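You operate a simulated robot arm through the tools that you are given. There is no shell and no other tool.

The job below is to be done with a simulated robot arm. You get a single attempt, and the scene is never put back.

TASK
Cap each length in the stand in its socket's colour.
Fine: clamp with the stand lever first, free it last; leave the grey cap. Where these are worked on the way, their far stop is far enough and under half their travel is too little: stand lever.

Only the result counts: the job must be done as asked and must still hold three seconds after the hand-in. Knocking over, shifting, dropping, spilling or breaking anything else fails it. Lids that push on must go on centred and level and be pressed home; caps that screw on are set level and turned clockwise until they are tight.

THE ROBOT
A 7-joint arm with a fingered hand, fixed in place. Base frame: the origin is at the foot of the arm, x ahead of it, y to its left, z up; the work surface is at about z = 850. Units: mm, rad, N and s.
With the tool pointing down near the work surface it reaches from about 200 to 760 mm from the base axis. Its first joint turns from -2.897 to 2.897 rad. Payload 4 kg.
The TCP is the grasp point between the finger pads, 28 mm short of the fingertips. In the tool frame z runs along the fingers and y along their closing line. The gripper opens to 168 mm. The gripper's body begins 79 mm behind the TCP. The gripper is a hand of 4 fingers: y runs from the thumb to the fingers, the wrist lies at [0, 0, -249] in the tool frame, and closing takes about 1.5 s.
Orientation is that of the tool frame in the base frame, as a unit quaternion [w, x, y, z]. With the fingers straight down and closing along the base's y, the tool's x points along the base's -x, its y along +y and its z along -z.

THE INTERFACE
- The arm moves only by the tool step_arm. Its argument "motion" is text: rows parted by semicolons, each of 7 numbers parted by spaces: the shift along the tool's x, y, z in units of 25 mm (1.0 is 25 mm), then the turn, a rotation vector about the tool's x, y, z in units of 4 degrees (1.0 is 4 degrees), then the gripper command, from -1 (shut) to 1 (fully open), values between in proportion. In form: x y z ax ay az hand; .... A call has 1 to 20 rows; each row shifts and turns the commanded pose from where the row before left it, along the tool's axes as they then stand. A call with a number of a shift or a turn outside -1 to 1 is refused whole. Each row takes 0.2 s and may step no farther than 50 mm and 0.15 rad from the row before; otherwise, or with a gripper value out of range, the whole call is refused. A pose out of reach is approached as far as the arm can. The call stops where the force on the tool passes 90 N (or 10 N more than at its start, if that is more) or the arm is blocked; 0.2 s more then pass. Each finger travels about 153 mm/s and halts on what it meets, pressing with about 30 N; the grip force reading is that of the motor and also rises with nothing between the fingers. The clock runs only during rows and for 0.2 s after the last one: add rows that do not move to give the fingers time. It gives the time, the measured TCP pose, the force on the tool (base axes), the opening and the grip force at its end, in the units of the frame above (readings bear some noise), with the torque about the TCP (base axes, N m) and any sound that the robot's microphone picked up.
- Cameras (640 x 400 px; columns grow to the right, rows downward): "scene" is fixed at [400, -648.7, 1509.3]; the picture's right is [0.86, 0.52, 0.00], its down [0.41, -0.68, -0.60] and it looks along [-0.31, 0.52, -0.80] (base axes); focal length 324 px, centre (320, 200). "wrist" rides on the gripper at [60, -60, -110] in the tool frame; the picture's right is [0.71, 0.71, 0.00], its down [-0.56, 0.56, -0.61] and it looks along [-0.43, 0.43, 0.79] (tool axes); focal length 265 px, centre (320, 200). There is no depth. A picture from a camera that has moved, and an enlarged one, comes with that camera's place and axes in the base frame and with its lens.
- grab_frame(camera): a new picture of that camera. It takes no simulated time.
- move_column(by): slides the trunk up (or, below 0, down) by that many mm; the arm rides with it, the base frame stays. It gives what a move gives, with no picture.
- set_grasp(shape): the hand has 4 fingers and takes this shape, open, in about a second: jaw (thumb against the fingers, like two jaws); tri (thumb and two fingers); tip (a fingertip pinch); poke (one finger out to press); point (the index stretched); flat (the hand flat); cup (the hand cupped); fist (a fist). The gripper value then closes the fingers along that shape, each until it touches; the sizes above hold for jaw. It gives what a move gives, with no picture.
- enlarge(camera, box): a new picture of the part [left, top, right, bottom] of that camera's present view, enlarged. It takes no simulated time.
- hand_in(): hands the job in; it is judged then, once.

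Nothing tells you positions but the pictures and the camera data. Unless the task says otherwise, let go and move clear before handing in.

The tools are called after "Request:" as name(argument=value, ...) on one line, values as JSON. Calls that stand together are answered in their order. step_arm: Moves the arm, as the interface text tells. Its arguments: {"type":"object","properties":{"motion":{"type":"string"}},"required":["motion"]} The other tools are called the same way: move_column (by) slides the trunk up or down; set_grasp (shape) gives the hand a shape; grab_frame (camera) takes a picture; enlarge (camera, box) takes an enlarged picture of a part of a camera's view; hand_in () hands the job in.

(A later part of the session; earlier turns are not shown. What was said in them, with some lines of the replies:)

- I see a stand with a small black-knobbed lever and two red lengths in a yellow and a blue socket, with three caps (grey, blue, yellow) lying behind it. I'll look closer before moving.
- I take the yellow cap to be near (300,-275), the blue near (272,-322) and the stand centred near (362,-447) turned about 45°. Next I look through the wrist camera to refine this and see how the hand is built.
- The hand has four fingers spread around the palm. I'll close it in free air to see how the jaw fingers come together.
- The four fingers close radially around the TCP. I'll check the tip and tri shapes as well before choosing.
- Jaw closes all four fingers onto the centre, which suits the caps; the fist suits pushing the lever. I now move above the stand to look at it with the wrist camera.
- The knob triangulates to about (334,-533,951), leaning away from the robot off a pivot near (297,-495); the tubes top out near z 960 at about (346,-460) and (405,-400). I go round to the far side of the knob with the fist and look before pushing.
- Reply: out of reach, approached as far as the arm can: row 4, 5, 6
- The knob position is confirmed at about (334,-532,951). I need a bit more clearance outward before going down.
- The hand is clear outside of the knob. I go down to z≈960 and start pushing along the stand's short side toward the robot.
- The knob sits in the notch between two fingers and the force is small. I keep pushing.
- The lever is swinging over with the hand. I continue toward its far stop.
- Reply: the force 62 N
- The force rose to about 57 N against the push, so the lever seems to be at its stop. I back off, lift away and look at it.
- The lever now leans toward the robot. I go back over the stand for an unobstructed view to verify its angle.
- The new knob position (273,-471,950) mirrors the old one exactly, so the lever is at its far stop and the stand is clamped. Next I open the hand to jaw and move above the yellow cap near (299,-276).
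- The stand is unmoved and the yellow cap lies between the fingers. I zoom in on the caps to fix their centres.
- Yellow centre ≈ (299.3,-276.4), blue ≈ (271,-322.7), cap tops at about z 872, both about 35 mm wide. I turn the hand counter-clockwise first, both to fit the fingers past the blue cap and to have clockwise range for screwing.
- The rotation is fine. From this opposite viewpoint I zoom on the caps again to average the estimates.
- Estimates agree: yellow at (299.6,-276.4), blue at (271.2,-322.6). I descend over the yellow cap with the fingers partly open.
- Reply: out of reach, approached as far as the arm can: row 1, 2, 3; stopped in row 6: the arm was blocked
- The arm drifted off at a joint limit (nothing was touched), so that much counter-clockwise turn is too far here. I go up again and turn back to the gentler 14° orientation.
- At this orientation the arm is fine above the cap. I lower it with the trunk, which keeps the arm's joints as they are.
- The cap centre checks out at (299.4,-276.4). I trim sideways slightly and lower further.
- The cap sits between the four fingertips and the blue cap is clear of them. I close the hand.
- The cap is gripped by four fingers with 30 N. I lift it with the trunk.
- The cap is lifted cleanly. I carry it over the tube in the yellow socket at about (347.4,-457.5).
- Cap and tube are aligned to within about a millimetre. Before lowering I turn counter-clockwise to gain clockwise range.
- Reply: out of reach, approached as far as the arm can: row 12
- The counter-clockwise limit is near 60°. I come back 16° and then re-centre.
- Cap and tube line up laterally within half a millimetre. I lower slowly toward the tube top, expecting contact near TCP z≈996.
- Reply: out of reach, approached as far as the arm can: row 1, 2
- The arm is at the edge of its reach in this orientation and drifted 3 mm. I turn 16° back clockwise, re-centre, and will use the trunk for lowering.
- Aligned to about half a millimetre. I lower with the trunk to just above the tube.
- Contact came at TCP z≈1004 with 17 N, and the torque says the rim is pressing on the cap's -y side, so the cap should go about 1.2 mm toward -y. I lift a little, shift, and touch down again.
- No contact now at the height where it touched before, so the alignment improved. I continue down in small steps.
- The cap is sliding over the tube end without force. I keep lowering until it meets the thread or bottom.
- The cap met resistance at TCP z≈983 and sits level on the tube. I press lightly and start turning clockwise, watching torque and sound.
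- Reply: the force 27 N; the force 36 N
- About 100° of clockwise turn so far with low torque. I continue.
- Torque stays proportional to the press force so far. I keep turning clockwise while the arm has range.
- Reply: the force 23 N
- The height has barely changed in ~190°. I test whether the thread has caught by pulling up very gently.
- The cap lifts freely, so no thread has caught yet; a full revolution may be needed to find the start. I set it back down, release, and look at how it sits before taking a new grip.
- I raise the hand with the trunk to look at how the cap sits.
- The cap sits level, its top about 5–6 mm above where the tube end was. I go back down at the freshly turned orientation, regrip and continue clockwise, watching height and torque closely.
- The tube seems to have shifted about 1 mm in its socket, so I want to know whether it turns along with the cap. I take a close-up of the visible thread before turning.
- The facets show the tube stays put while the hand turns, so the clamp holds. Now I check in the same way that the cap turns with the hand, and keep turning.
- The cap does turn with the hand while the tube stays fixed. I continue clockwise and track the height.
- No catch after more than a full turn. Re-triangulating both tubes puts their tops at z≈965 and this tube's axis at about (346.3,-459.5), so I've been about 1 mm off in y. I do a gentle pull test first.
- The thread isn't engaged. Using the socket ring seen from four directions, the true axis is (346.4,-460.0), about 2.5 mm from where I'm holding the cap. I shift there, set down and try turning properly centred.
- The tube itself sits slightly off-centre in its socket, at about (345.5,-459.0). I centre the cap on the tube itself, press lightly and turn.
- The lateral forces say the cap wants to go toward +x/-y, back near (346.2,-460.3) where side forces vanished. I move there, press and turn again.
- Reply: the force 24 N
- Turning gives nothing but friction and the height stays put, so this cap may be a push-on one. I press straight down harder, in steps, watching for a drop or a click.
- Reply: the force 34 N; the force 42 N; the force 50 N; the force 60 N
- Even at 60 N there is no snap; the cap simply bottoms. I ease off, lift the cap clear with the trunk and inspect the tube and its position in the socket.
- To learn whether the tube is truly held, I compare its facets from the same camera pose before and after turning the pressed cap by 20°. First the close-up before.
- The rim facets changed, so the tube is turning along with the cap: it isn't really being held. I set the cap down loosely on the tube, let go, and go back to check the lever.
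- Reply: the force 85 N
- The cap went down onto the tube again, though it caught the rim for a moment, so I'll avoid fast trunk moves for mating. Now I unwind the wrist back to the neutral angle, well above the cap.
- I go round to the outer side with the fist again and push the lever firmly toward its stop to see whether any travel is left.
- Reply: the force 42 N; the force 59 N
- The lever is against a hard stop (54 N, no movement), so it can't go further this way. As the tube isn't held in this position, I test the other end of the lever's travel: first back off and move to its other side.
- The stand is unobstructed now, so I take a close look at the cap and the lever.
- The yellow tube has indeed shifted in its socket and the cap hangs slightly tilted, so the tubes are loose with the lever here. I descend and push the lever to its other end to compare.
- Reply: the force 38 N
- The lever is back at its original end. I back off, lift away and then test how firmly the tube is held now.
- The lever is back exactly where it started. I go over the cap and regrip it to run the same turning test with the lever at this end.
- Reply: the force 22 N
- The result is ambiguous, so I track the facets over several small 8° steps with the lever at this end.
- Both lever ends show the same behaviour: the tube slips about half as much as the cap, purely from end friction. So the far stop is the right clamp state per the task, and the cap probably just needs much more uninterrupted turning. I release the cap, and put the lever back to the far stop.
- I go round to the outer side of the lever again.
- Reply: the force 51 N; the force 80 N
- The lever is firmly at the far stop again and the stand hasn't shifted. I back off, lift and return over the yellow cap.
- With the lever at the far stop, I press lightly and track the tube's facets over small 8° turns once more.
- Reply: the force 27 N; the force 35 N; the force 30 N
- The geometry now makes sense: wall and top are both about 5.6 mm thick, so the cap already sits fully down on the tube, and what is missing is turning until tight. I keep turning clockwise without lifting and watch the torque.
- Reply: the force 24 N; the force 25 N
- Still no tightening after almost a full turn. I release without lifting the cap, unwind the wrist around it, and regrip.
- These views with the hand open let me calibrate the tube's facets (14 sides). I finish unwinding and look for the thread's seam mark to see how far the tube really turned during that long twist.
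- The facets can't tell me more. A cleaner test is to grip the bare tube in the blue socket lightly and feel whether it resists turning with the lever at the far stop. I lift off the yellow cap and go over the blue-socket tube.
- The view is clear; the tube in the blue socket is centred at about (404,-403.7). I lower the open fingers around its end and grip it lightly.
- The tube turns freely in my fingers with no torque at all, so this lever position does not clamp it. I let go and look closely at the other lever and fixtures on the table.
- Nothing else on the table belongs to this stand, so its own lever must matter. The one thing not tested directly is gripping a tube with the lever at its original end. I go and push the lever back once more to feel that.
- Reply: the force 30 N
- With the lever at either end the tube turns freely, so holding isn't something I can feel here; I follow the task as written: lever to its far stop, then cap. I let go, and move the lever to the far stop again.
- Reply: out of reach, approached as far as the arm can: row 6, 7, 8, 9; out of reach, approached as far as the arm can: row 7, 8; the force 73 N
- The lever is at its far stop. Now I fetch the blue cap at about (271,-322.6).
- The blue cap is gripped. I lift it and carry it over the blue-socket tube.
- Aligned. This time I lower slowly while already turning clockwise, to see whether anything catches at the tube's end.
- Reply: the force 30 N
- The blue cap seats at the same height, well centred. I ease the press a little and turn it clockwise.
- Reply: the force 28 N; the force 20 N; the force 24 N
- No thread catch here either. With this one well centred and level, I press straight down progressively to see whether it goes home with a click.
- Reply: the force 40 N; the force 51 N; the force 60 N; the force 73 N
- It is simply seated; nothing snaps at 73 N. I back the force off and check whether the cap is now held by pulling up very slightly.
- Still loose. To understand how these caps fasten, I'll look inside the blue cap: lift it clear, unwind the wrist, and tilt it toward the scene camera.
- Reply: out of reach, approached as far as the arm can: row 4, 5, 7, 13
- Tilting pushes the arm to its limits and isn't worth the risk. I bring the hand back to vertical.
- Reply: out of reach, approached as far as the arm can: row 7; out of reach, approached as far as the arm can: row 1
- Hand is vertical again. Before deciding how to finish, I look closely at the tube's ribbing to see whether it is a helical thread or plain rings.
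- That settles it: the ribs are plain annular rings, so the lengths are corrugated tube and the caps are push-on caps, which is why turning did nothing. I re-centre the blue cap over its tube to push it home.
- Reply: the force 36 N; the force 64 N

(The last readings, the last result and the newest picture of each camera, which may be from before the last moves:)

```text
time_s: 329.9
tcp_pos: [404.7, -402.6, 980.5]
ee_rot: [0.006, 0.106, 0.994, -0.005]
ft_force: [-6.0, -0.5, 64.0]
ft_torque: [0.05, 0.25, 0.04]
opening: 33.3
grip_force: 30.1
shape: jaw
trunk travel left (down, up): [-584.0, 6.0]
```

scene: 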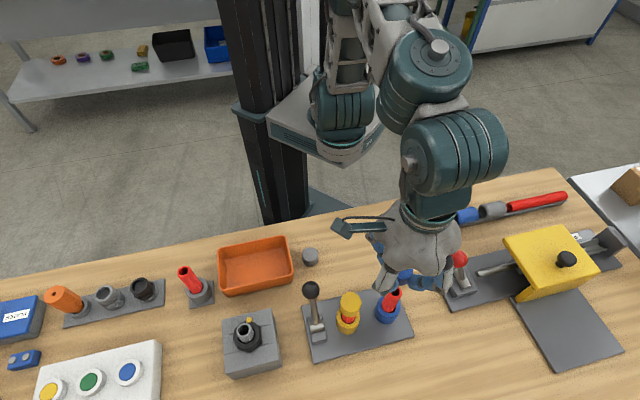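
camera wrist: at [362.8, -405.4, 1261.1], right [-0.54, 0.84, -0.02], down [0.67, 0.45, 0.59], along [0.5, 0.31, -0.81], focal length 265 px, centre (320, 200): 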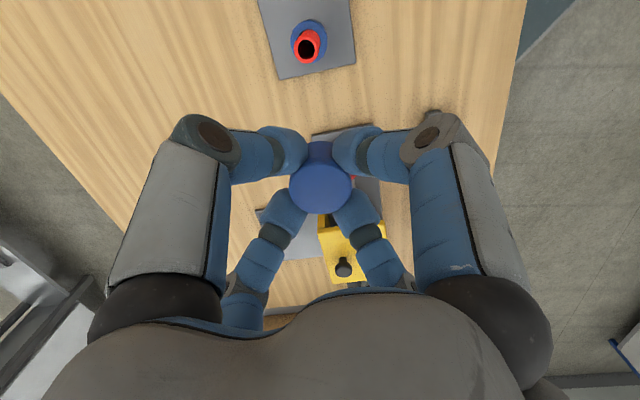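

Pressed to 64 N in the hand, level. I ease off, release and raise the open hand to look at both caps.

Request:
step_arm(motion="0 0 -0.2 0 0 0 -1;0 0 -0.1 0 0 0 -1;0 0 0 0 0 0 -0.2;0 0 0 0 0 0 -0.2;0 0 0 0 0 0 -0.2;0 0 -0.5 0 0 0 -0.2;0 0 -0.8 0 0 0 -0.2;0 0 -0.8 0 0 0 -0.2;0 0 -0.8 0 0 0 -0.2;0 0 0 0 0 0 -0.2")

Request:
enlarge(camera="wrist", box=[250, 20, 390, 180])

Request:
enlarge(camera="scene", box=[320, 260, 420, 340])

```text
time_s: 332.1
tcp_pos: [406.7, -403.5, 1055.4]
ee_rot: [0.0, 0.107, 0.994, 0.0]
ft_force: [0.0, 0.5, 0.1]
ft_torque: [0.0, 0.0, 0.0]
opening: 66.7
grip_force: 0.0
shape: jaw
trunk travel left (down, up): [-584.0, 6.0]
```

```text
2.50 times, centred on (320, 100) of wrist
camera zoom: at [335.0, -450.0, 1164.6], right [-0.54, 0.84, 0.0], down [0.66, 0.43, 0.62], along [0.52, 0.33, -0.79], focal length 664 px, centre (320, 450)
```

zoom: 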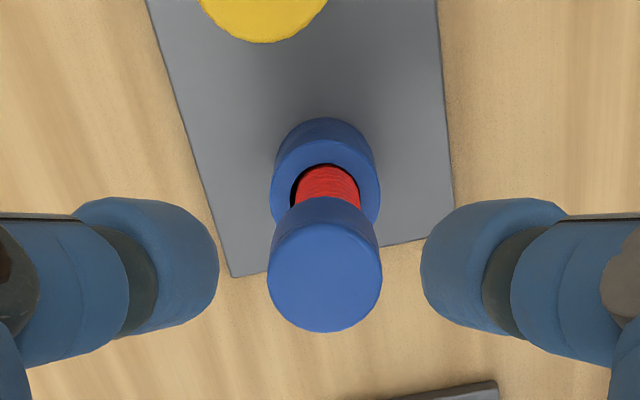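

```text
5.00 times, centred on (370, 300) of scene
camera zoom: at [400.0, -648.7, 1509.3], right [0.86, 0.52, 0.0], down [0.41, -0.68, -0.6], along [-0.31, 0.52, -0.8], focal length 1621 px, centre (70, -300)
```

zoom: 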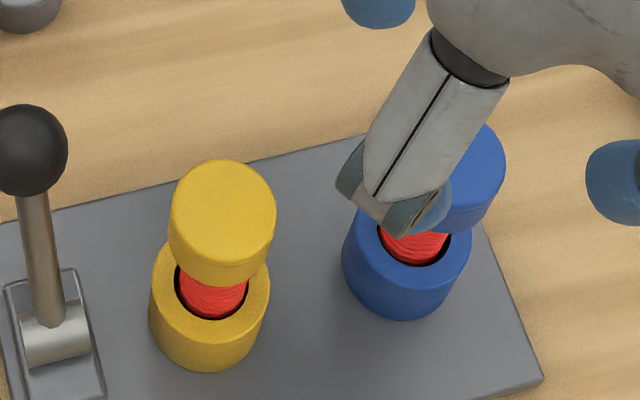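

Both caps sit on their tubes. Now I press each firmly from straight above with the closed fist to be sure it is home, starting with blue.

Request:
set_grasp(shape="fist")

Request:
step_arm(motion="0.067 0.027 0.5 0 0 0 -1;0 0 0.5 0 0 0 -1;0 0 0.5 0 0 0 -1;0 0 0.2 0 0 0 -1;0 0 0.1 0 0 0 -1;0 0 0.1 0 0 0 -1;0 0 0.1 0 0 0 -1;0 0 0 0 0 0 -1")

Request:
grab_frame(camera="wrist")

Request:
enlarge(camera="scene", box=[320, 240, 440, 340])

```text
time_s: 333.0
tcp_pos: [405.8, -404.3, 1056.1]
ee_rot: [0.001, 0.105, 0.994, 0.0]
ft_force: [0.1, 0.2, -0.7]
ft_torque: [-0.04, 0.0, -0.02]
opening: 0.0
grip_force: 0.0
shape: fist
trunk travel left (down, up): [-584.0, 6.0]
```

```text
time_s: 334.8
tcp_pos: [402.8, -402.9, 1006.0]
ee_rot: [0.003, 0.107, 0.994, -0.002]
ft_force: [0.3, -3.7, 13.6]
ft_torque: [-0.3, 0.06, 0.0]
opening: 0.1
grip_force: 0.1
shape: fist
trunk travel left (down, up): [-584.0, 6.0]
```

```text
taken
camera wrist: at [331.0, -449.6, 1115.3], right [-0.54, 0.84, 0.0], down [0.66, 0.43, 0.62], along [0.52, 0.33, -0.79], focal length 265 px, centre (320, 200)
```

wrist: 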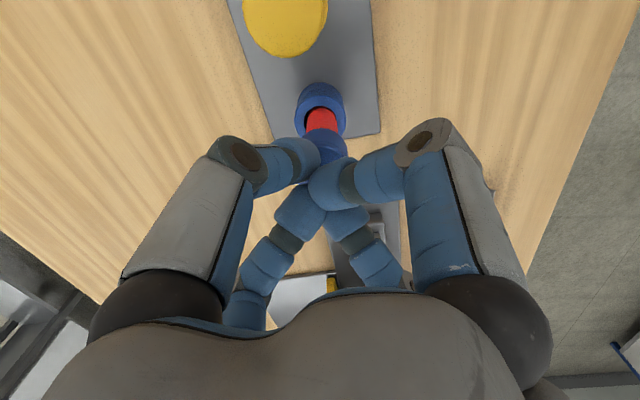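

```text
4.00 times, centred on (380, 290) of scene
camera zoom: at [400.0, -648.7, 1509.3], right [0.86, 0.52, 0.0], down [0.41, -0.68, -0.6], along [-0.31, 0.52, -0.8], focal length 1297 px, centre (80, -160)
```

zoom: 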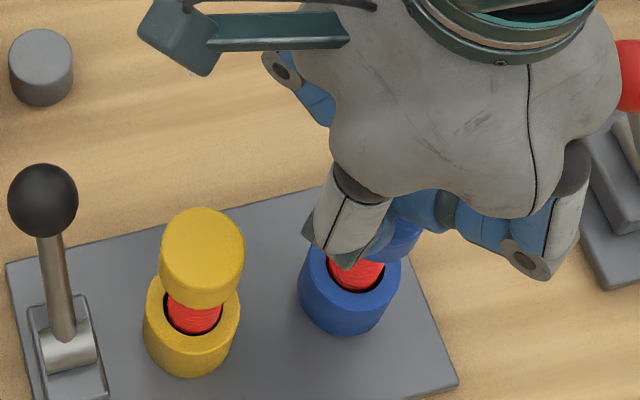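

The fist touched off-centre (at the cap's -y edge), so I lift, shift so its lowest finger meets the middle of the cap, and press again.

Request:
step_arm(motion="0 0 -0.3 0 0 0 -1;0.098 0.838 0 0 0 0 -1;0 0 0 0 0 0 -1;0 0 0.1 0 0 0 -1;0 0 0.1 0 0 0 -1;0 0 0.06 0 0 0 -1;0 0 0 0 0 0 -1")

Request:
enlarge(camera="scene", box=[320, 240, 440, 340])

Request:
enlarge(camera="wrist", box=[250, 80, 390, 240])

```text
time_s: 336.4
tcp_pos: [406.1, -380.9, 1007.4]
ee_rot: [0.001, 0.105, 0.994, -0.002]
ft_force: [0.5, -0.9, 7.2]
ft_torque: [-0.1, 0.02, 0.04]
opening: 0.1
grip_force: 0.0
shape: fist
trunk travel left (down, up): [-584.0, 6.0]
```

```text
4.00 times, centred on (380, 290) of scene
camera zoom: at [400.0, -648.7, 1509.3], right [0.86, 0.52, 0.0], down [0.41, -0.68, -0.6], along [-0.31, 0.52, -0.8], focal length 1297 px, centre (80, -160)
```

zoom: 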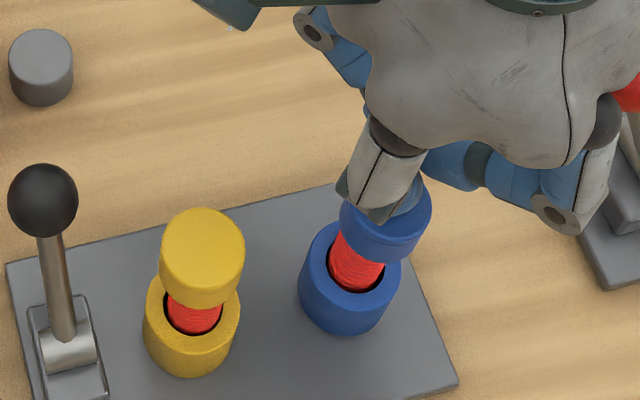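

```text
2.50 times, centred on (320, 160) of wrist
camera zoom: at [334.8, -428.0, 1116.1], right [-0.54, 0.84, 0.0], down [0.66, 0.43, 0.62], along [0.52, 0.33, -0.79], focal length 664 px, centre (320, 300)
```

zoom: 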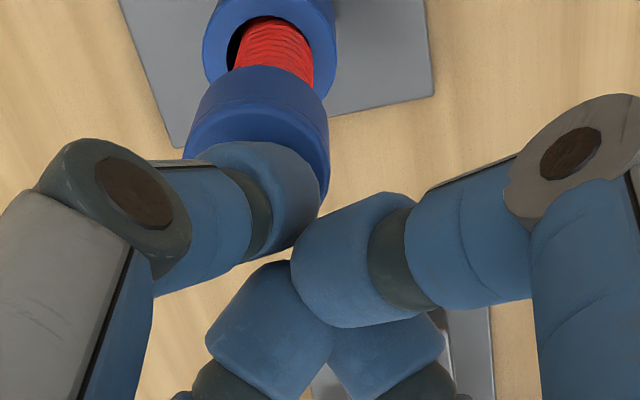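

Pressing with the fist is too uneven and leans the loose tube, so the gripped straight press I did is better. I lift off and check the blue cap.

Request:
step_arm(motion="0 0 -0.4 0 0 0 -1;0 0 -0.8 0 0 0 -1;0 0 -0.8 0 0 0 -1;0 0.6 0 0 0 0 -1;0 0.8 0 0 0 0 -1;0 0.8 0 0 0 0 -1;0 0.8 0 0 0 0 -1;0 0 0 0 0 0 -1")

Request:
enlarge(camera="scene", box=[320, 260, 420, 340])

Request:
grab_frame(camera="scene")

```text
time_s: 338.2
tcp_pos: [420.0, -306.4, 1056.1]
ee_rot: [0.001, 0.105, 0.994, 0.0]
ft_force: [0.1, 0.0, 0.0]
ft_torque: [-0.01, -0.02, 0.01]
opening: 0.2
grip_force: 0.1
shape: fist
trunk travel left (down, up): [-584.0, 6.0]
```

```text
5.00 times, centred on (370, 300) of scene
camera zoom: at [400.0, -648.7, 1509.3], right [0.86, 0.52, 0.0], down [0.41, -0.68, -0.6], along [-0.31, 0.52, -0.8], focal length 1621 px, centre (70, -300)
```

zoom: 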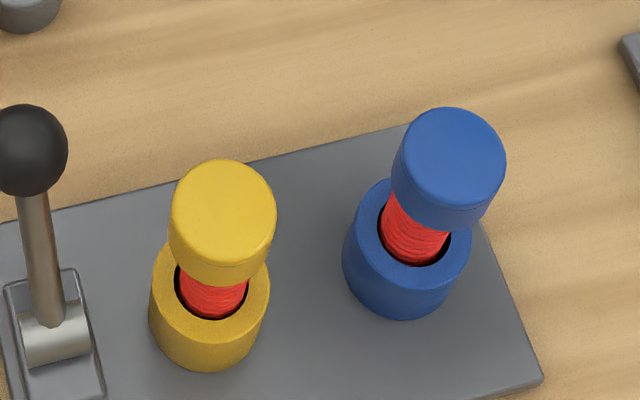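

```text
taken
```

scene: 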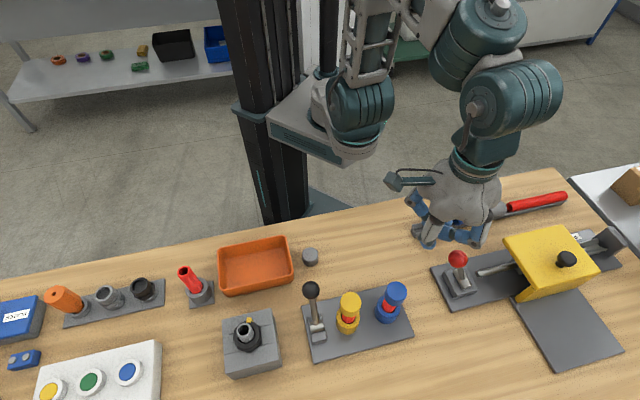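

Both caps are on and look level, top about 4 mm above the tube ends, which matches their wall thickness. I'll give the yellow one the same straight, gripped press while the lever is at the far stop.

Request:
set_grasp(shape="jaw")

Request:
step_arm(motion="0.2 -0.83 0 0 0 0 -0.2;0.2 -0.83 0 0 0 0 -0.2;0.2 -0.83 0 0 0 0 -0.2;0.2 -0.83 0 0 0 0 -0.2;0.2 -0.83 0 0 0 0 -0.2;0.2 -0.83 0 0 0 0 -0.2;0.2 -0.83 0 0 0 0 -0.2;0.2 -0.83 0 0 0 0 -0.2;0 0 0 0 0 0 -0.2;0 0 0 0 0 0 -0.2")

Request:
enlarge(camera="wrist", box=[250, 20, 390, 180])

Request:
enlarge(camera="scene", box=[295, 240, 435, 350])

```text
time_s: 339.1
tcp_pos: [421.2, -305.9, 1056.1]
ee_rot: [0.0, 0.106, 0.994, 0.0]
ft_force: [0.4, 0.2, -0.6]
ft_torque: [0.03, 0.02, -0.01]
opening: 168.2
grip_force: 0.1
shape: jaw
trunk travel left (down, up): [-584.0, 6.0]
```

```text
time_s: 341.3
tcp_pos: [348.5, -463.1, 1053.6]
ee_rot: [0.0, 0.105, 0.994, 0.0]
ft_force: [0.7, 0.5, -0.7]
ft_torque: [0.01, 0.01, 0.02]
opening: 67.6
grip_force: 0.1
shape: jaw
trunk travel left (down, up): [-584.0, 6.0]
```

```text
2.50 times, centred on (320, 100) of wrist
camera zoom: at [277.3, -510.7, 1163.5], right [-0.54, 0.84, 0.0], down [0.66, 0.43, 0.62], along [0.52, 0.33, -0.79], focal length 664 px, centre (320, 450)
```

zoom: 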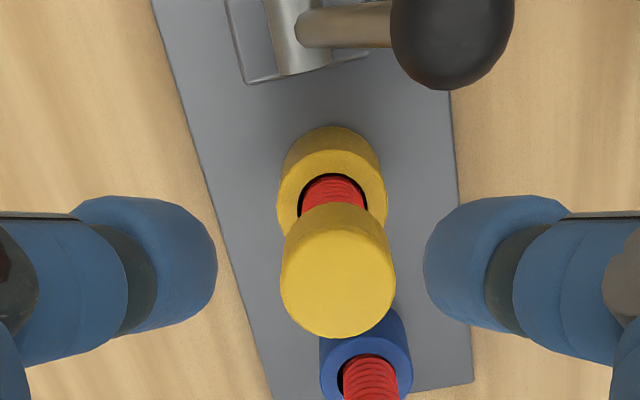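

```text
3.64 times, centred on (365, 295) of scene
camera zoom: at [400.0, -648.7, 1509.3], right [0.86, 0.52, 0.0], down [0.41, -0.68, -0.6], along [-0.31, 0.52, -0.8], focal length 1179 px, centre (156, -146)
```

zoom: 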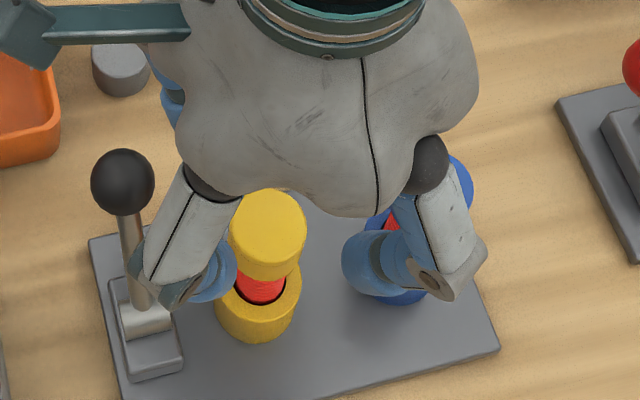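

Request:
step_arm(motion="0.165 0.14 0.3 0 0 0 -0.2;0 0 0.5 0 0 0 -0.2;0 0 0.6 0 0 0 -0.2;0 0 0.6 0 0 0 -0.2;0 0 0.6 0 0 0 -0.2;0 0 0.2 0 0 0 -0.2;0 0 0 0 0 0 -0.2")

Request:
enlarge(camera="wrist", box=[250, 60, 390, 220])

```text
time_s: 342.9
tcp_pos: [343.8, -457.6, 984.3]
ee_rot: [0.001, 0.106, 0.994, -0.001]
ft_force: [0.4, -0.6, 0.0]
ft_torque: [0.0, 0.01, -0.02]
opening: 67.5
grip_force: 0.0
shape: jaw
trunk travel left (down, up): [-584.0, 6.0]
```

```text
2.50 times, centred on (320, 140) of wrist
camera zoom: at [273.1, -505.0, 1093.6], right [-0.54, 0.84, 0.0], down [0.66, 0.43, 0.62], along [0.52, 0.33, -0.79], focal length 664 px, centre (320, 350)
```

zoom: 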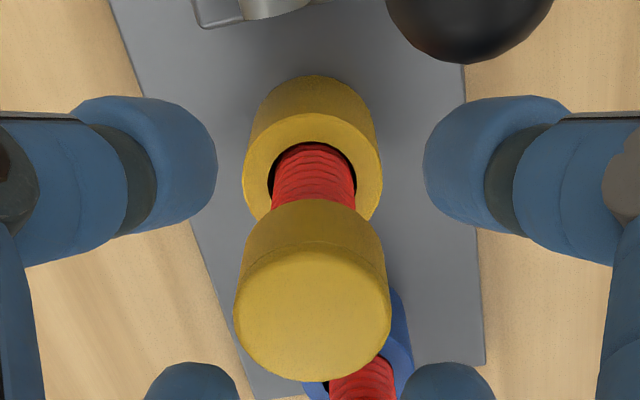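

Request:
step_arm(motion="-0.052 -0.05 0.04 0 0 0 -0.2;0 0 0 0 0 0 -1;0 0 0 0 0 0 -1;0 0 0 0 0 0 -1;0 0 0 0 0 0 -1;0 0 0 0 0 0 -1;0 0 0 0 0 0 -1")

Request:
enlarge(camera="wrist", box=[250, 60, 390, 220])

Request:
step_arm(motion="0 0 0.1 0 0 0 -1;0 0 0.1 0 0 0 -1;0 0 0 0 0 0 -1")

Request:
step_arm(motion="0 0 0.1 0 0 0 -1;0 0 0.1 0 0 0 -1;0 0 0 0 0 0 -1")

```text
time_s: 344.5
tcp_pos: [345.1, -459.7, 984.5]
ee_rot: [0.001, 0.106, 0.994, -0.001]
ft_force: [-0.3, 0.2, -0.3]
ft_torque: [0.0, 0.01, 0.02]
opening: 28.3
grip_force: 29.9
shape: jaw
trunk travel left (down, up): [-584.0, 6.0]
```

```text
2.50 times, centred on (320, 140) of wrist
camera zoom: at [274.0, -506.6, 1092.6], right [-0.54, 0.84, 0.0], down [0.66, 0.43, 0.62], along [0.52, 0.33, -0.79], focal length 664 px, centre (320, 350)
```

zoom: 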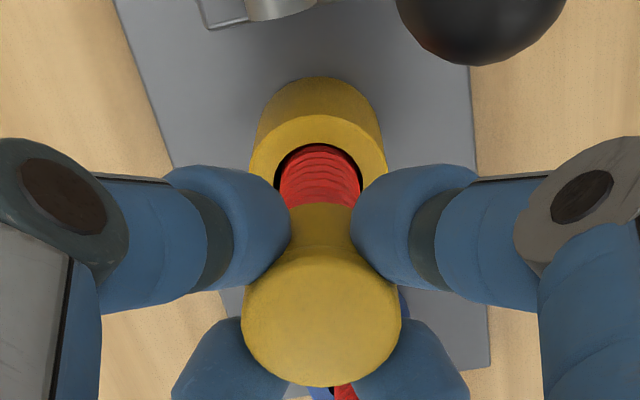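

```text
time_s: 345.3
tcp_pos: [345.9, -458.4, 981.8]
ee_rot: [0.003, 0.106, 0.994, -0.003]
ft_force: [0.7, -2.8, 25.7]
ft_torque: [-0.02, -0.02, -0.01]
opening: 29.1
grip_force: 29.6
shape: jaw
trunk travel left (down, up): [-584.0, 6.0]
```

```text
time_s: 346.1
tcp_pos: [344.4, -459.7, 979.8]
ee_rot: [0.005, 0.106, 0.994, -0.005]
ft_force: [-0.2, -1.9, 58.9]
ft_torque: [-0.01, 0.06, 0.01]
opening: 30.4
grip_force: 30.1
shape: jaw
trunk travel left (down, up): [-584.0, 6.0]
```

Well centred (almost no side torque at 59 N). I take it up a little more, in case there is a last step to go home.

Request:
step_arm(motion="0 0 0.1 0 0 0 -1;0 0 0 0 0 0 -1")

Request:
step_arm(motion="0 0 0.1 0 0 0 -1;0 0 0 0 0 0 -1")

Request:
enlarge(camera="wrist", box=[250, 60, 390, 220])

```text
time_s: 346.7
tcp_pos: [345.8, -459.4, 979.2]
ee_rot: [0.007, 0.106, 0.994, -0.007]
ft_force: [-1.3, 0.5, 71.5]
ft_torque: [0.01, 0.1, -0.06]
opening: 31.5
grip_force: 30.7
shape: jaw
trunk travel left (down, up): [-584.0, 6.0]
```

```text
time_s: 347.3
tcp_pos: [345.4, -458.7, 978.4]
ee_rot: [0.009, 0.105, 0.994, -0.009]
ft_force: [-4.4, 0.7, 83.5]
ft_torque: [0.03, 0.14, -0.02]
opening: 32.3
grip_force: 30.2
shape: jaw
trunk travel left (down, up): [-584.0, 6.0]
```

```text
2.50 times, centred on (320, 140) of wrist
camera zoom: at [272.8, -503.7, 1088.1], right [-0.54, 0.84, -0.03], down [0.65, 0.44, 0.62], along [0.53, 0.32, -0.79], focal length 664 px, centre (320, 350)
```

zoom: 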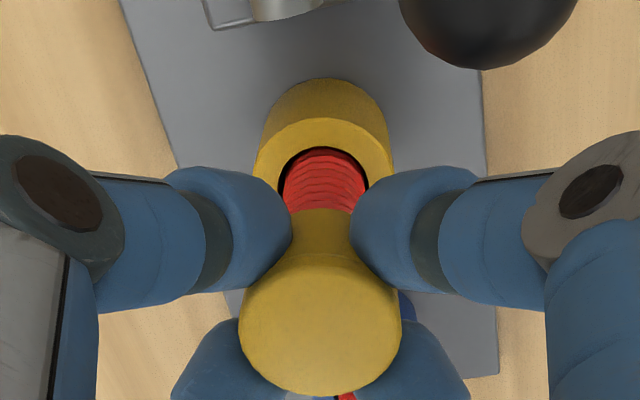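

No further movement even at 83 N, so the cap is fully home. As the lever was moved in between my tests, I'll take the yellow cap off and put it back on once, so that it cleanly goes on with the stand clamped.

Request:
step_arm(motion="0 0 -0.3 0 0 0 -1;0 0 -0.2 0 0 0 -1;0 0 0 0 0 0 -1")

Request:
step_arm(motion="0 0 -0.3 0 0 0 -1;0 0 -0.4 0 0 0 -1;0 0 -0.4 0 0 0 -1;0 0 -0.3 0 0 0 -1;0 0 0 0 0 0 -1")

Request:
enlarge(camera="wrist", box=[270, 60, 370, 220])

Request:
enlarge(camera="scene", box=[320, 260, 420, 340])

```text
time_s: 348.1
tcp_pos: [344.7, -458.1, 980.5]
ee_rot: [0.0, 0.105, 0.995, 0.001]
ft_force: [2.2, -0.3, 13.6]
ft_torque: [-0.02, -0.08, 0.0]
opening: 31.8
grip_force: 30.3
shape: jaw
trunk travel left (down, up): [-584.0, 6.0]
```

```text
time_s: 349.3
tcp_pos: [342.4, -458.3, 1017.5]
ee_rot: [0.001, 0.106, 0.994, 0.0]
ft_force: [-0.2, -0.7, -0.7]
ft_torque: [0.03, -0.02, -0.01]
opening: 31.3
grip_force: 29.9
shape: jaw
trunk travel left (down, up): [-584.0, 6.0]
```

```text
2.50 times, centred on (320, 140) of wrist
camera zoom: at [272.0, -505.1, 1125.6], right [-0.54, 0.84, 0.0], down [0.66, 0.43, 0.62], along [0.52, 0.33, -0.79], focal length 664 px, centre (320, 350)
```

zoom: 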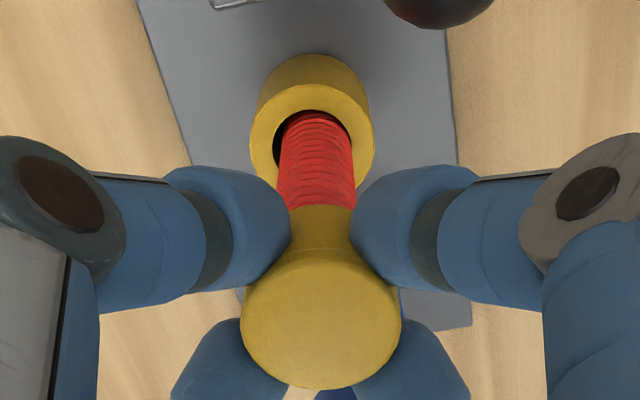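

```text
5.00 times, centred on (370, 300) of scene
camera zoom: at [400.0, -648.7, 1509.3], right [0.86, 0.52, 0.0], down [0.41, -0.68, -0.6], along [-0.31, 0.52, -0.8], focal length 1621 px, centre (70, -300)
```

zoom: 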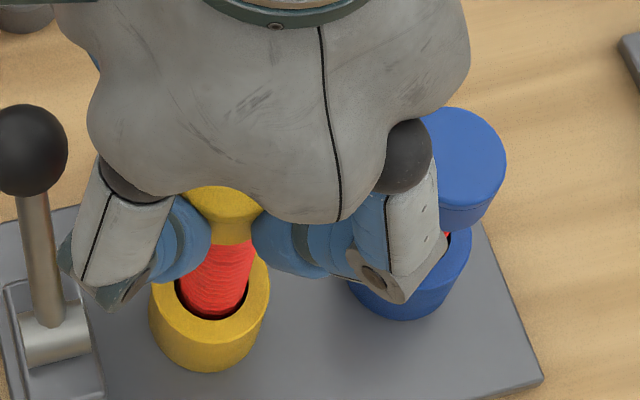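

I re-centre by about 2.5 mm and lower it straight back on.

Request:
step_arm(motion="-0.102 0.001 0 0 0 0 -1;0 0 0 0 0 0 -1;0 0 0.2 0 0 0 -1;0 0 0.2 0 0 0 -1;0 0 0 0 0 0 -1")

Request:
enlarge(camera="wrist", box=[270, 60, 370, 220])

Request:
step_arm(motion="0 0 0.1 0 0 0 -1;0 0 0.1 0 0 0 -1;0 0 0.1 0 0 0 -1;0 0 0 0 0 0 -1")

```text
time_s: 350.5
tcp_pos: [346.1, -460.7, 1008.8]
ee_rot: [0.001, 0.105, 0.994, 0.0]
ft_force: [0.3, -0.2, -0.7]
ft_torque: [0.02, 0.02, 0.02]
opening: 31.0
grip_force: 29.9
shape: jaw
trunk travel left (down, up): [-584.0, 6.0]
```

```text
2.50 times, centred on (320, 140) of wrist
camera zoom: at [274.9, -507.4, 1116.7], right [-0.54, 0.84, 0.0], down [0.66, 0.43, 0.62], along [0.52, 0.33, -0.79], focal length 664 px, centre (320, 350)
```

zoom: 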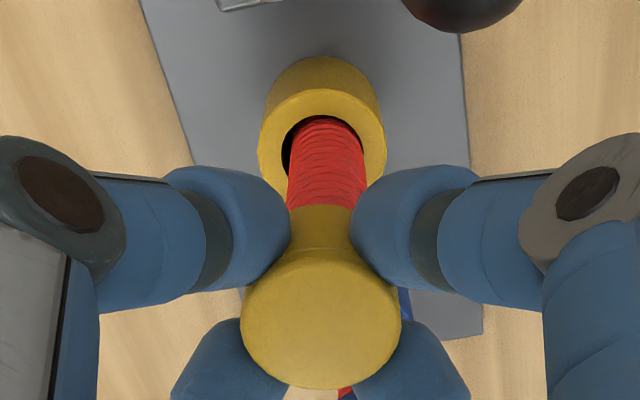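

```text
time_s: 351.5
tcp_pos: [345.5, -460.7, 1001.0]
ee_rot: [0.001, 0.106, 0.994, -0.002]
ft_force: [0.5, 0.2, 25.3]
ft_torque: [0.35, 0.0, -0.02]
opening: 31.4
grip_force: 30.1
shape: jaw
trunk travel left (down, up): [-584.0, 6.0]
```

It touched the rim on the +y side. I lift a bit, shift 1.8 mm that way and lower again.

Request:
step_arm(motion="0 0 -0.2 0 0 0 -1;0 0 -0.1 0 0 0 -1;0.045 0.056 0 0 0 0 -1;0 0 0 0 0 0 -1")

Request:
enlarge(camera="wrist", box=[270, 60, 370, 220])

Request:
step_arm(motion="0 0 0.1 0 0 0 -1;0 0 0.1 0 0 0 -1;0 0 0.1 0 0 0 -1;0 0 0 0 0 0 -1")

```text
time_s: 352.5
tcp_pos: [346.3, -457.7, 1005.6]
ee_rot: [0.001, 0.106, 0.994, 0.0]
ft_force: [0.4, -0.5, 0.1]
ft_torque: [-0.02, 0.03, 0.04]
opening: 30.7
grip_force: 29.7
shape: jaw
trunk travel left (down, up): [-584.0, 6.0]
```

```text
2.50 times, centred on (320, 140) of wrist
camera zoom: at [274.9, -504.9, 1115.4], right [-0.54, 0.84, 0.0], down [0.66, 0.43, 0.62], along [0.52, 0.33, -0.79], focal length 664 px, centre (320, 350)
```

zoom: 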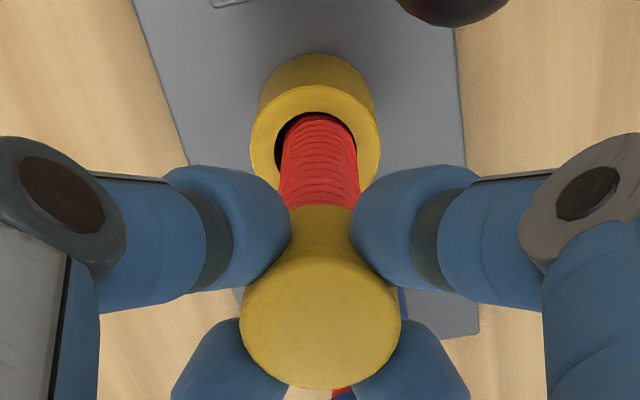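

```text
time_s: 353.5
tcp_pos: [346.6, -458.9, 998.6]
ee_rot: [0.001, 0.105, 0.994, 0.0]
ft_force: [-0.9, 0.2, 0.5]
ft_torque: [0.0, -0.01, 0.01]
opening: 31.1
grip_force: 29.8
shape: jaw
trunk travel left (down, up): [-584.0, 6.0]
```

Request:
step_arm(motion="0 0 0.1 0 0 0 -1;0 0 0.1 0 0 0 -1;0 0 0.1 0 0 0 -1;0 0 0 0 0 0 -1")

Request:
step_arm(motion="0 0 0.1 0 0 0 -1;0 0 0.1 0 0 0 -1;0 0 0.1 0 0 0 -1;0 0 0 0 0 0 -1")

Request:
step_arm(motion="0 0 0.08 0 0 0 -1;0 0 0.08 0 0 0 -1;0 0 0 0 0 0 -1")

Request:
enlarge(camera="wrist", box=[270, 60, 370, 220])

```text
time_s: 354.5
tcp_pos: [345.0, -458.0, 990.2]
ee_rot: [0.001, 0.105, 0.994, 0.001]
ft_force: [0.8, -0.1, 0.3]
ft_torque: [0.01, -0.01, 0.01]
opening: 31.2
grip_force: 29.7
shape: jaw
trunk travel left (down, up): [-584.0, 6.0]
```

```text
time_s: 355.5
tcp_pos: [346.8, -458.8, 983.7]
ee_rot: [0.001, 0.106, 0.994, 0.0]
ft_force: [-0.1, -0.1, 0.5]
ft_torque: [0.0, 0.0, 0.01]
opening: 30.8
grip_force: 30.0
shape: jaw
trunk travel left (down, up): [-584.0, 6.0]
```

```text
time_s: 356.3
tcp_pos: [347.0, -458.9, 982.3]
ee_rot: [0.002, 0.105, 0.994, -0.001]
ft_force: [-0.1, 0.1, 8.6]
ft_torque: [-0.11, 0.02, 0.0]
opening: 31.1
grip_force: 30.1
shape: jaw
trunk travel left (down, up): [-584.0, 6.0]
```

```text
2.50 times, centred on (320, 140) of wrist
camera zoom: at [274.9, -505.9, 1090.4], right [-0.54, 0.84, 0.0], down [0.66, 0.43, 0.62], along [0.52, 0.33, -0.79], focal length 664 px, centre (320, 350)
```

zoom: 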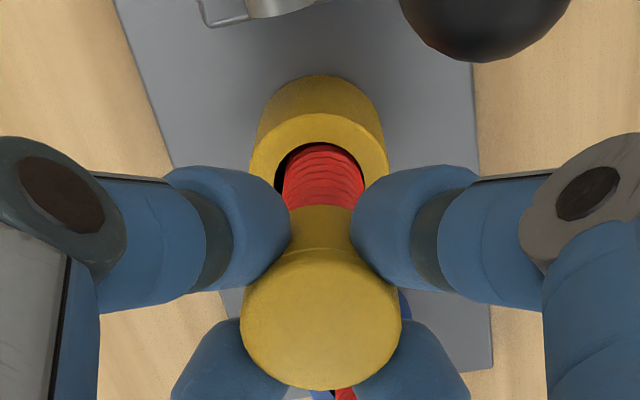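

Request:
step_arm(motion="0.006 -0.03 0.06 0 0 0 -1;0 0 0.1 0 0 0 -1;0 0 0 0 0 0 -1")

Request:
step_arm(motion="0 0 0.1 0 0 0 -1;0 0 0.06 0 0 0 -1;0 0 0 0 0 0 -1;0 0 0 0 0 0 -1")

Request:
step_arm(motion="0 0 -0.2 0 0 0 -1;0 0 -0.06 0 0 0 -1;0 0 0 0 0 0 -1")

```text
time_s: 357.1
tcp_pos: [346.1, -458.6, 980.7]
ee_rot: [0.004, 0.106, 0.994, -0.004]
ft_force: [1.8, -3.1, 48.4]
ft_torque: [-0.15, -0.01, -0.02]
opening: 31.5
grip_force: 30.3
shape: jaw
trunk travel left (down, up): [-584.0, 6.0]
```

```text
time_s: 358.1
tcp_pos: [346.3, -459.0, 979.3]
ee_rot: [0.007, 0.105, 0.994, -0.007]
ft_force: [1.5, -0.6, 66.5]
ft_torque: [-0.04, 0.0, -0.03]
opening: 31.9
grip_force: 30.4
shape: jaw
trunk travel left (down, up): [-584.0, 6.0]
```

```text
time_s: 358.9
tcp_pos: [344.7, -459.1, 980.0]
ee_rot: [0.002, 0.106, 0.994, -0.001]
ft_force: [2.7, -1.6, 31.6]
ft_torque: [-0.12, -0.12, -0.04]
opening: 31.6
grip_force: 29.9
shape: jaw
trunk travel left (down, up): [-584.0, 6.0]
```

The yellow cap is back on, pressed to 66 N and centred. I ease off, release it and rise.

Request:
step_arm(motion="0 0 -0.1 0 0 0 -1;0 0 -0.06 0 0 0 -1;0 0 0 0 0 0 -0.2;0 0 0 0 0 0 -0.2;0 0 0 0 0 0 -0.2;0 0 -0.5 0 0 0 -0.2;0 0 -0.8 0 0 0 -0.2;0 0 -0.8 0 0 0 -0.2;0 0 -0.8 0 0 0 -0.2;0 0 0 0 0 0 -0.2")

Request:
set_grasp(shape="fist")

Request:
enlarge(camera="wrist", box=[220, 0, 420, 160])

Request:
enlarge(camera="scene", box=[320, 260, 420, 340])

```text
time_s: 361.1
tcp_pos: [346.1, -459.8, 1054.7]
ee_rot: [0.001, 0.105, 0.995, -0.001]
ft_force: [-0.2, -0.4, 0.0]
ft_torque: [0.02, 0.03, 0.04]
opening: 66.5
grip_force: 0.1
shape: jaw
trunk travel left (down, up): [-584.0, 6.0]
```

```text
time_s: 362.0
tcp_pos: [346.4, -458.9, 1054.5]
ee_rot: [0.001, 0.105, 0.994, 0.001]
ft_force: [0.2, -0.9, -0.2]
ft_torque: [0.0, 0.03, -0.05]
opening: 0.0
grip_force: 0.1
shape: fist
trunk travel left (down, up): [-584.0, 6.0]
```

```text
2.50 times, centred on (320, 80) of wrist
camera zoom: at [274.3, -506.8, 1163.1], right [-0.54, 0.84, 0.0], down [0.66, 0.43, 0.62], along [0.52, 0.33, -0.79], focal length 664 px, centre (320, 500)
```

zoom: 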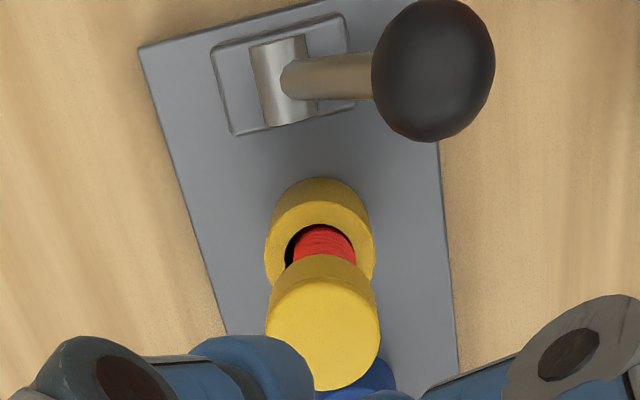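

```text
5.00 times, centred on (370, 300) of scene
camera zoom: at [400.0, -648.7, 1509.3], right [0.86, 0.52, 0.0], down [0.41, -0.68, -0.6], along [-0.31, 0.52, -0.8], focal length 1621 px, centre (70, -300)
```

zoom: 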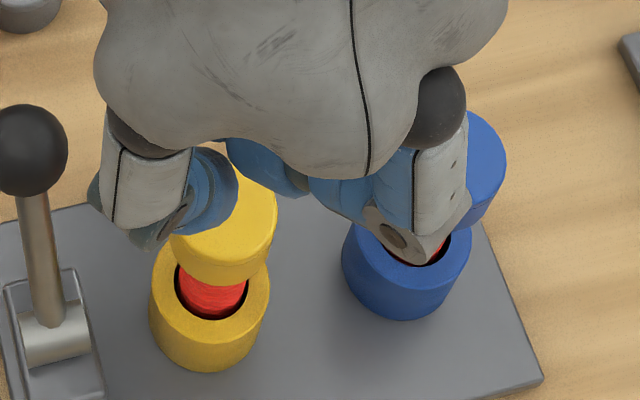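

Both caps are in place. Now the last step: free the stand by bringing the lever back. I go to the lever's inner side with the fist.

Request:
step_arm(motion="0 0 0 0 0 -1 -1;0 0 0 0 0 -1 -1;0 0 0 0 0 -1 -1;0 0 0 0 0 -0.05 -1;0.824 0.133 0 0 0 0 -1;0.824 0.133 0 0 0 0 -1;0.824 0.133 0 0 0 0 -1;0.824 0.133 0 0 0 0 -1;0.824 0.133 0 0 0 0 -1;0.824 0.133 0 0 0 0 -1;0 0 0 0 0 0 -1")

Request:
grab_frame(camera="scene")

Request:
enlarge(camera="scene", box=[320, 260, 420, 340])

```text
time_s: 364.4
tcp_pos: [221.8, -441.0, 1054.6]
ee_rot: [0.001, -0.001, 1.0, 0.0]
ft_force: [0.2, -0.5, 0.1]
ft_torque: [0.02, -0.01, -0.02]
opening: 0.2
grip_force: 0.0
shape: fist
trunk travel left (down, up): [-584.0, 6.0]
```

```text
taken
```

scene: 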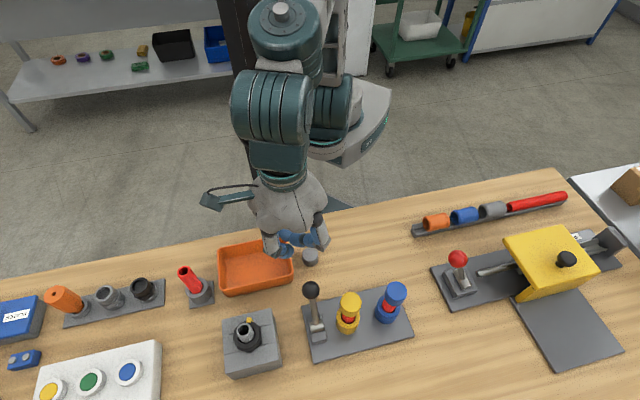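

```text
5.00 times, centred on (370, 300) of scene
camera zoom: at [400.0, -648.7, 1509.3], right [0.86, 0.52, 0.0], down [0.41, -0.68, -0.6], along [-0.31, 0.52, -0.8], focal length 1621 px, centre (70, -300)
```

zoom: 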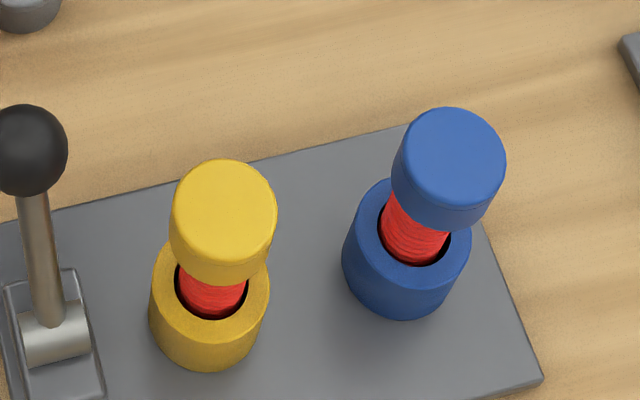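

Both caps look level and seated. I descend and push the lever back to its original (free) end.

Request:
step_arm(motion="0 0 0.733 0 0 0 -1;0 0 0.733 0 0 0 -1;0 0 0.733 0 0 0 -1;0 0 0.733 0 0 0 -1;0 0 0.733 0 0 0 -1;0 0 0 0 0 0 -1;-0.3 -0.3 0 0 0 0 -1;-0.3 -0.3 0 0 0 0 -1;-0.3 -0.3 0 0 0 0 -1;-0.3 -0.3 0 0 0 0 -1;-0.3 -0.38 0 0 0 0 -1;-0.25 -0.38 0 0 0 0 -1;0 0 0 0 0 0 -1")

Request:
grab_frame(camera="wrist")

Request:
enlarge(camera="scene", box=[240, 220, 420, 360])

```text
time_s: 367.2
tcp_pos: [264.9, -488.2, 964.2]
ee_rot: [0.001, -0.001, 1.0, -0.001]
ft_force: [0.0, 0.6, -0.8]
ft_torque: [-0.01, -0.02, -0.02]
opening: 0.0
grip_force: 0.1
shape: fist
trunk travel left (down, up): [-584.0, 6.0]
```

```text
taken
camera wrist: at [205.8, -549.3, 1073.7], right [-0.71, 0.71, 0.0], down [0.56, 0.56, 0.61], along [0.44, 0.43, -0.79], focal length 265 px, centre (320, 200)
```

wrist: 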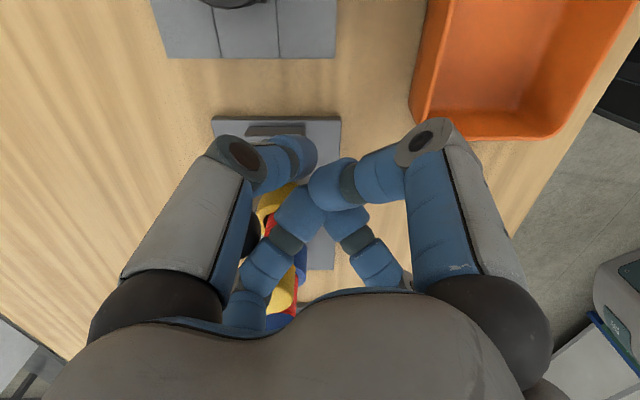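

```text
2.86 times, centred on (330, 290) of scene
camera zoom: at [400.0, -648.7, 1509.3], right [0.86, 0.52, 0.0], down [0.41, -0.68, -0.6], along [-0.31, 0.52, -0.8], focal length 926 px, centre (291, -57)
```

zoom: 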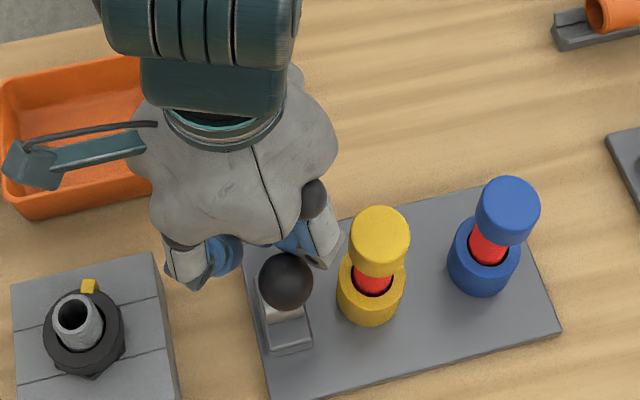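

The lever is past upright and following well, with clearance to the yellow cap. I continue to its end stop.

Request:
step_arm(motion="-0.3 -0.3 0 0 0 0 -1;-0.3 -0.3 0 0 0 0 -1;-0.3 -0.3 0 0 0 0 -1;-0.15 -0.15 0 0 0 0 -1;0 0 0 0 0 0 -1")

Request:
step_arm(motion="-0.15 -0.15 0 0 0 0 -1;-0.1 -0.1 0 0 0 0 -1;-0.1 -0.1 0 0 0 0 -1;0 0 0 0 0 0 -1;0 0 0 0 0 0 -1")

Request:
step_arm(motion="0.4 0.4 0 0 0 0 -1;0.4 0.4 -0.3 0 0 0 -1;0 0 -0.8 0 0 0 -1;0 0 -0.8 0 0 0 -1;0 0 -0.8 0 0 0 -1;0 0 -0.8 0 0 0 -1;0 0 0 0 0 0 -1")

Request:
grab_frame(camera="wrist")

Request:
enlarge(camera="scene", box=[295, 260, 425, 360])

```text
time_s: 368.4
tcp_pos: [291.9, -514.4, 961.8]
ee_rot: [0.001, 0.0, 1.0, -0.001]
ft_force: [0.2, 0.0, 0.5]
ft_torque: [0.02, 0.01, 0.01]
opening: 0.1
grip_force: 0.1
shape: fist
trunk travel left (down, up): [-584.0, 6.0]
```

```text
time_s: 369.6
tcp_pos: [298.1, -519.4, 968.0]
ee_rot: [0.001, 0.001, 1.0, 0.001]
ft_force: [-20.1, 22.5, 19.4]
ft_torque: [-0.19, -0.61, 0.59]
opening: 0.1
grip_force: 0.0
shape: fist
trunk travel left (down, up): [-584.0, 6.0]
```

```text
time_s: 371.2
tcp_pos: [280.7, -502.8, 1051.5]
ee_rot: [0.001, -0.001, 1.0, 0.0]
ft_force: [-0.5, -1.1, -0.5]
ft_torque: [0.03, -0.01, 0.02]
opening: 0.0
grip_force: 0.1
shape: fist
trunk travel left (down, up): [-584.0, 6.0]
```

```text
taken
camera wrist: at [221.7, -563.3, 1161.1], right [-0.71, 0.71, 0.0], down [0.56, 0.56, 0.61], along [0.44, 0.43, -0.79], focal length 265 px, centre (320, 200)
```

wrist: 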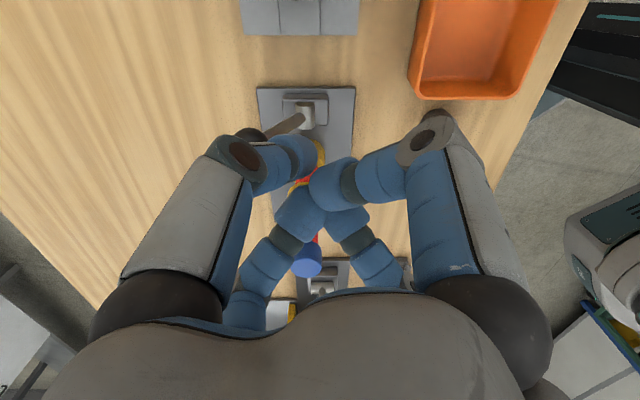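

```text
4.00 times, centred on (360, 310) of scene
camera zoom: at [400.0, -648.7, 1509.3], right [0.86, 0.52, 0.0], down [0.41, -0.68, -0.6], along [-0.31, 0.52, -0.8], focal length 1297 px, centre (160, -240)
```

zoom: 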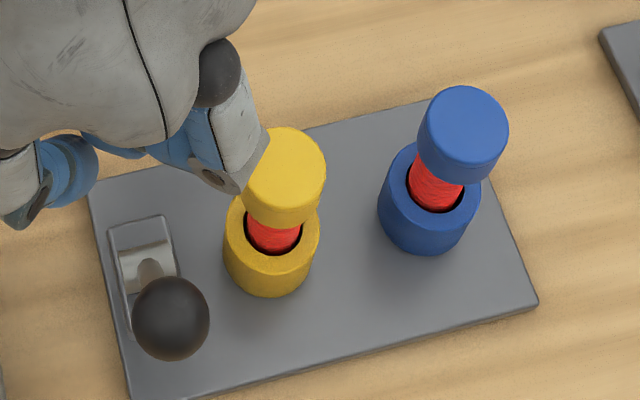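

The lever is back at its original end, and both caps are still on and level. I move the hand clear and take a last look.

Request:
step_arm(motion="0 0 -0.8 0 0 0 -1;0.1 0.8 -0.5 0 0 0 -1;0.1 0.8 -0.5 0 0 0 -1;0.1 0.8 -0.3 0 0 0 -1;0.1 0.8 0 0 0 0 -1;0.1 0.8 0 0 0 0 -1;0.1 0.8 0 0 0 0 -1;0.1 0.8 0 0 0 0 -1;0.1 0.8 0 0 0 0 -1;0 0 0 0 0 0 -1")

Request:
grab_frame(camera="scene")

Request:
enlarge(camera="scene", box=[295, 260, 425, 360])

Request:
enlarge(camera="scene", box=[335, 270, 415, 335])

```text
time_s: 373.4
tcp_pos: [258.5, -341.6, 1104.6]
ee_rot: [0.001, -0.001, 1.0, 0.0]
ft_force: [-0.6, -0.3, -0.3]
ft_torque: [-0.01, 0.04, -0.01]
opening: 0.0
grip_force: 0.1
shape: fist
trunk travel left (down, up): [-584.0, 6.0]
```

```text
taken
```

scene: 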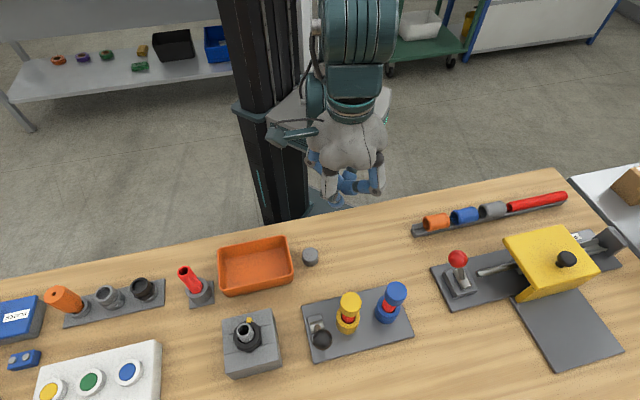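

```text
4.00 times, centred on (360, 310) of scene
camera zoom: at [400.0, -648.7, 1509.3], right [0.86, 0.52, 0.0], down [0.41, -0.68, -0.6], along [-0.31, 0.52, -0.8], focal length 1297 px, centre (160, -240)
```

zoom: 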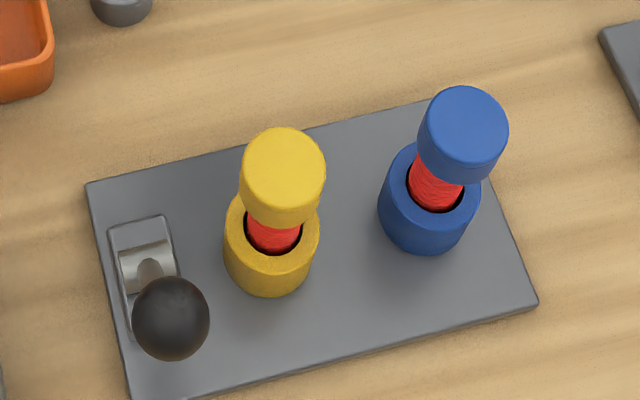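

```text
6.15 times, centred on (375, 302) of scene
camera zoom: at [400.0, -648.7, 1509.3], right [0.86, 0.52, 0.0], down [0.41, -0.68, -0.6], along [-0.31, 0.52, -0.8], focal length 1995 px, centre (-18, -431)
```

zoom: 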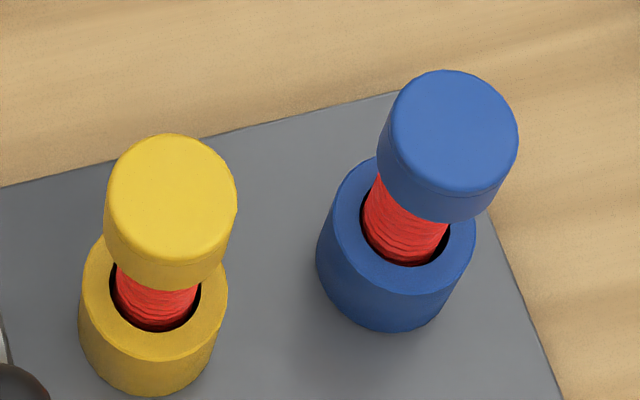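

Both tubes carry the cap of their socket's colour. The lever is back at its free end, the grey cap is untouched and the hand is clear, so I hand in. Nothing clicked or locked: the caps lift off without resistance, and the tubes still turned in their sockets with the lever at its far stop.

Request:
hand_in()

```text
The job is handed in.
```

I handed the job in: each length in the stand has the cap of its socket's colour. I'm not certain the caps count as fastened.

- **Caps:** the yellow and blue caps sit level and bottomed on their tubes. I pressed yellow to 83 N, then took it off, reseated it and pressed it to 66 N. I pressed blue to 73 N, and again to 64 N on its final placing. Neither clicked or locked; both were still loose in pull tests after pressing.
- **Push-on or screw:** I treated them as push-on caps because the ribs on the lengths look like plain rings, not a thread. I had also turned each cap clockwise well over half a turn, yellow more than a full turn, and nothing caught or tightened. If they are meant to screw on, this is probably not done.
- **Stand lever:** it was at its far stop when each cap finally went on, and it is now back at its starting end. I moved it back and forth twice in between for testing. A length still turned freely in its socket with the lever at either end, so I never felt it clamp.
- **Rest of the table:** I did not touch the grey cap, and the stand and everything else look unmoved. Once, while I was lowering the yellow cap, it caught the tube's rim at about 85 N and slipped in the hand before dropping onto the tube.
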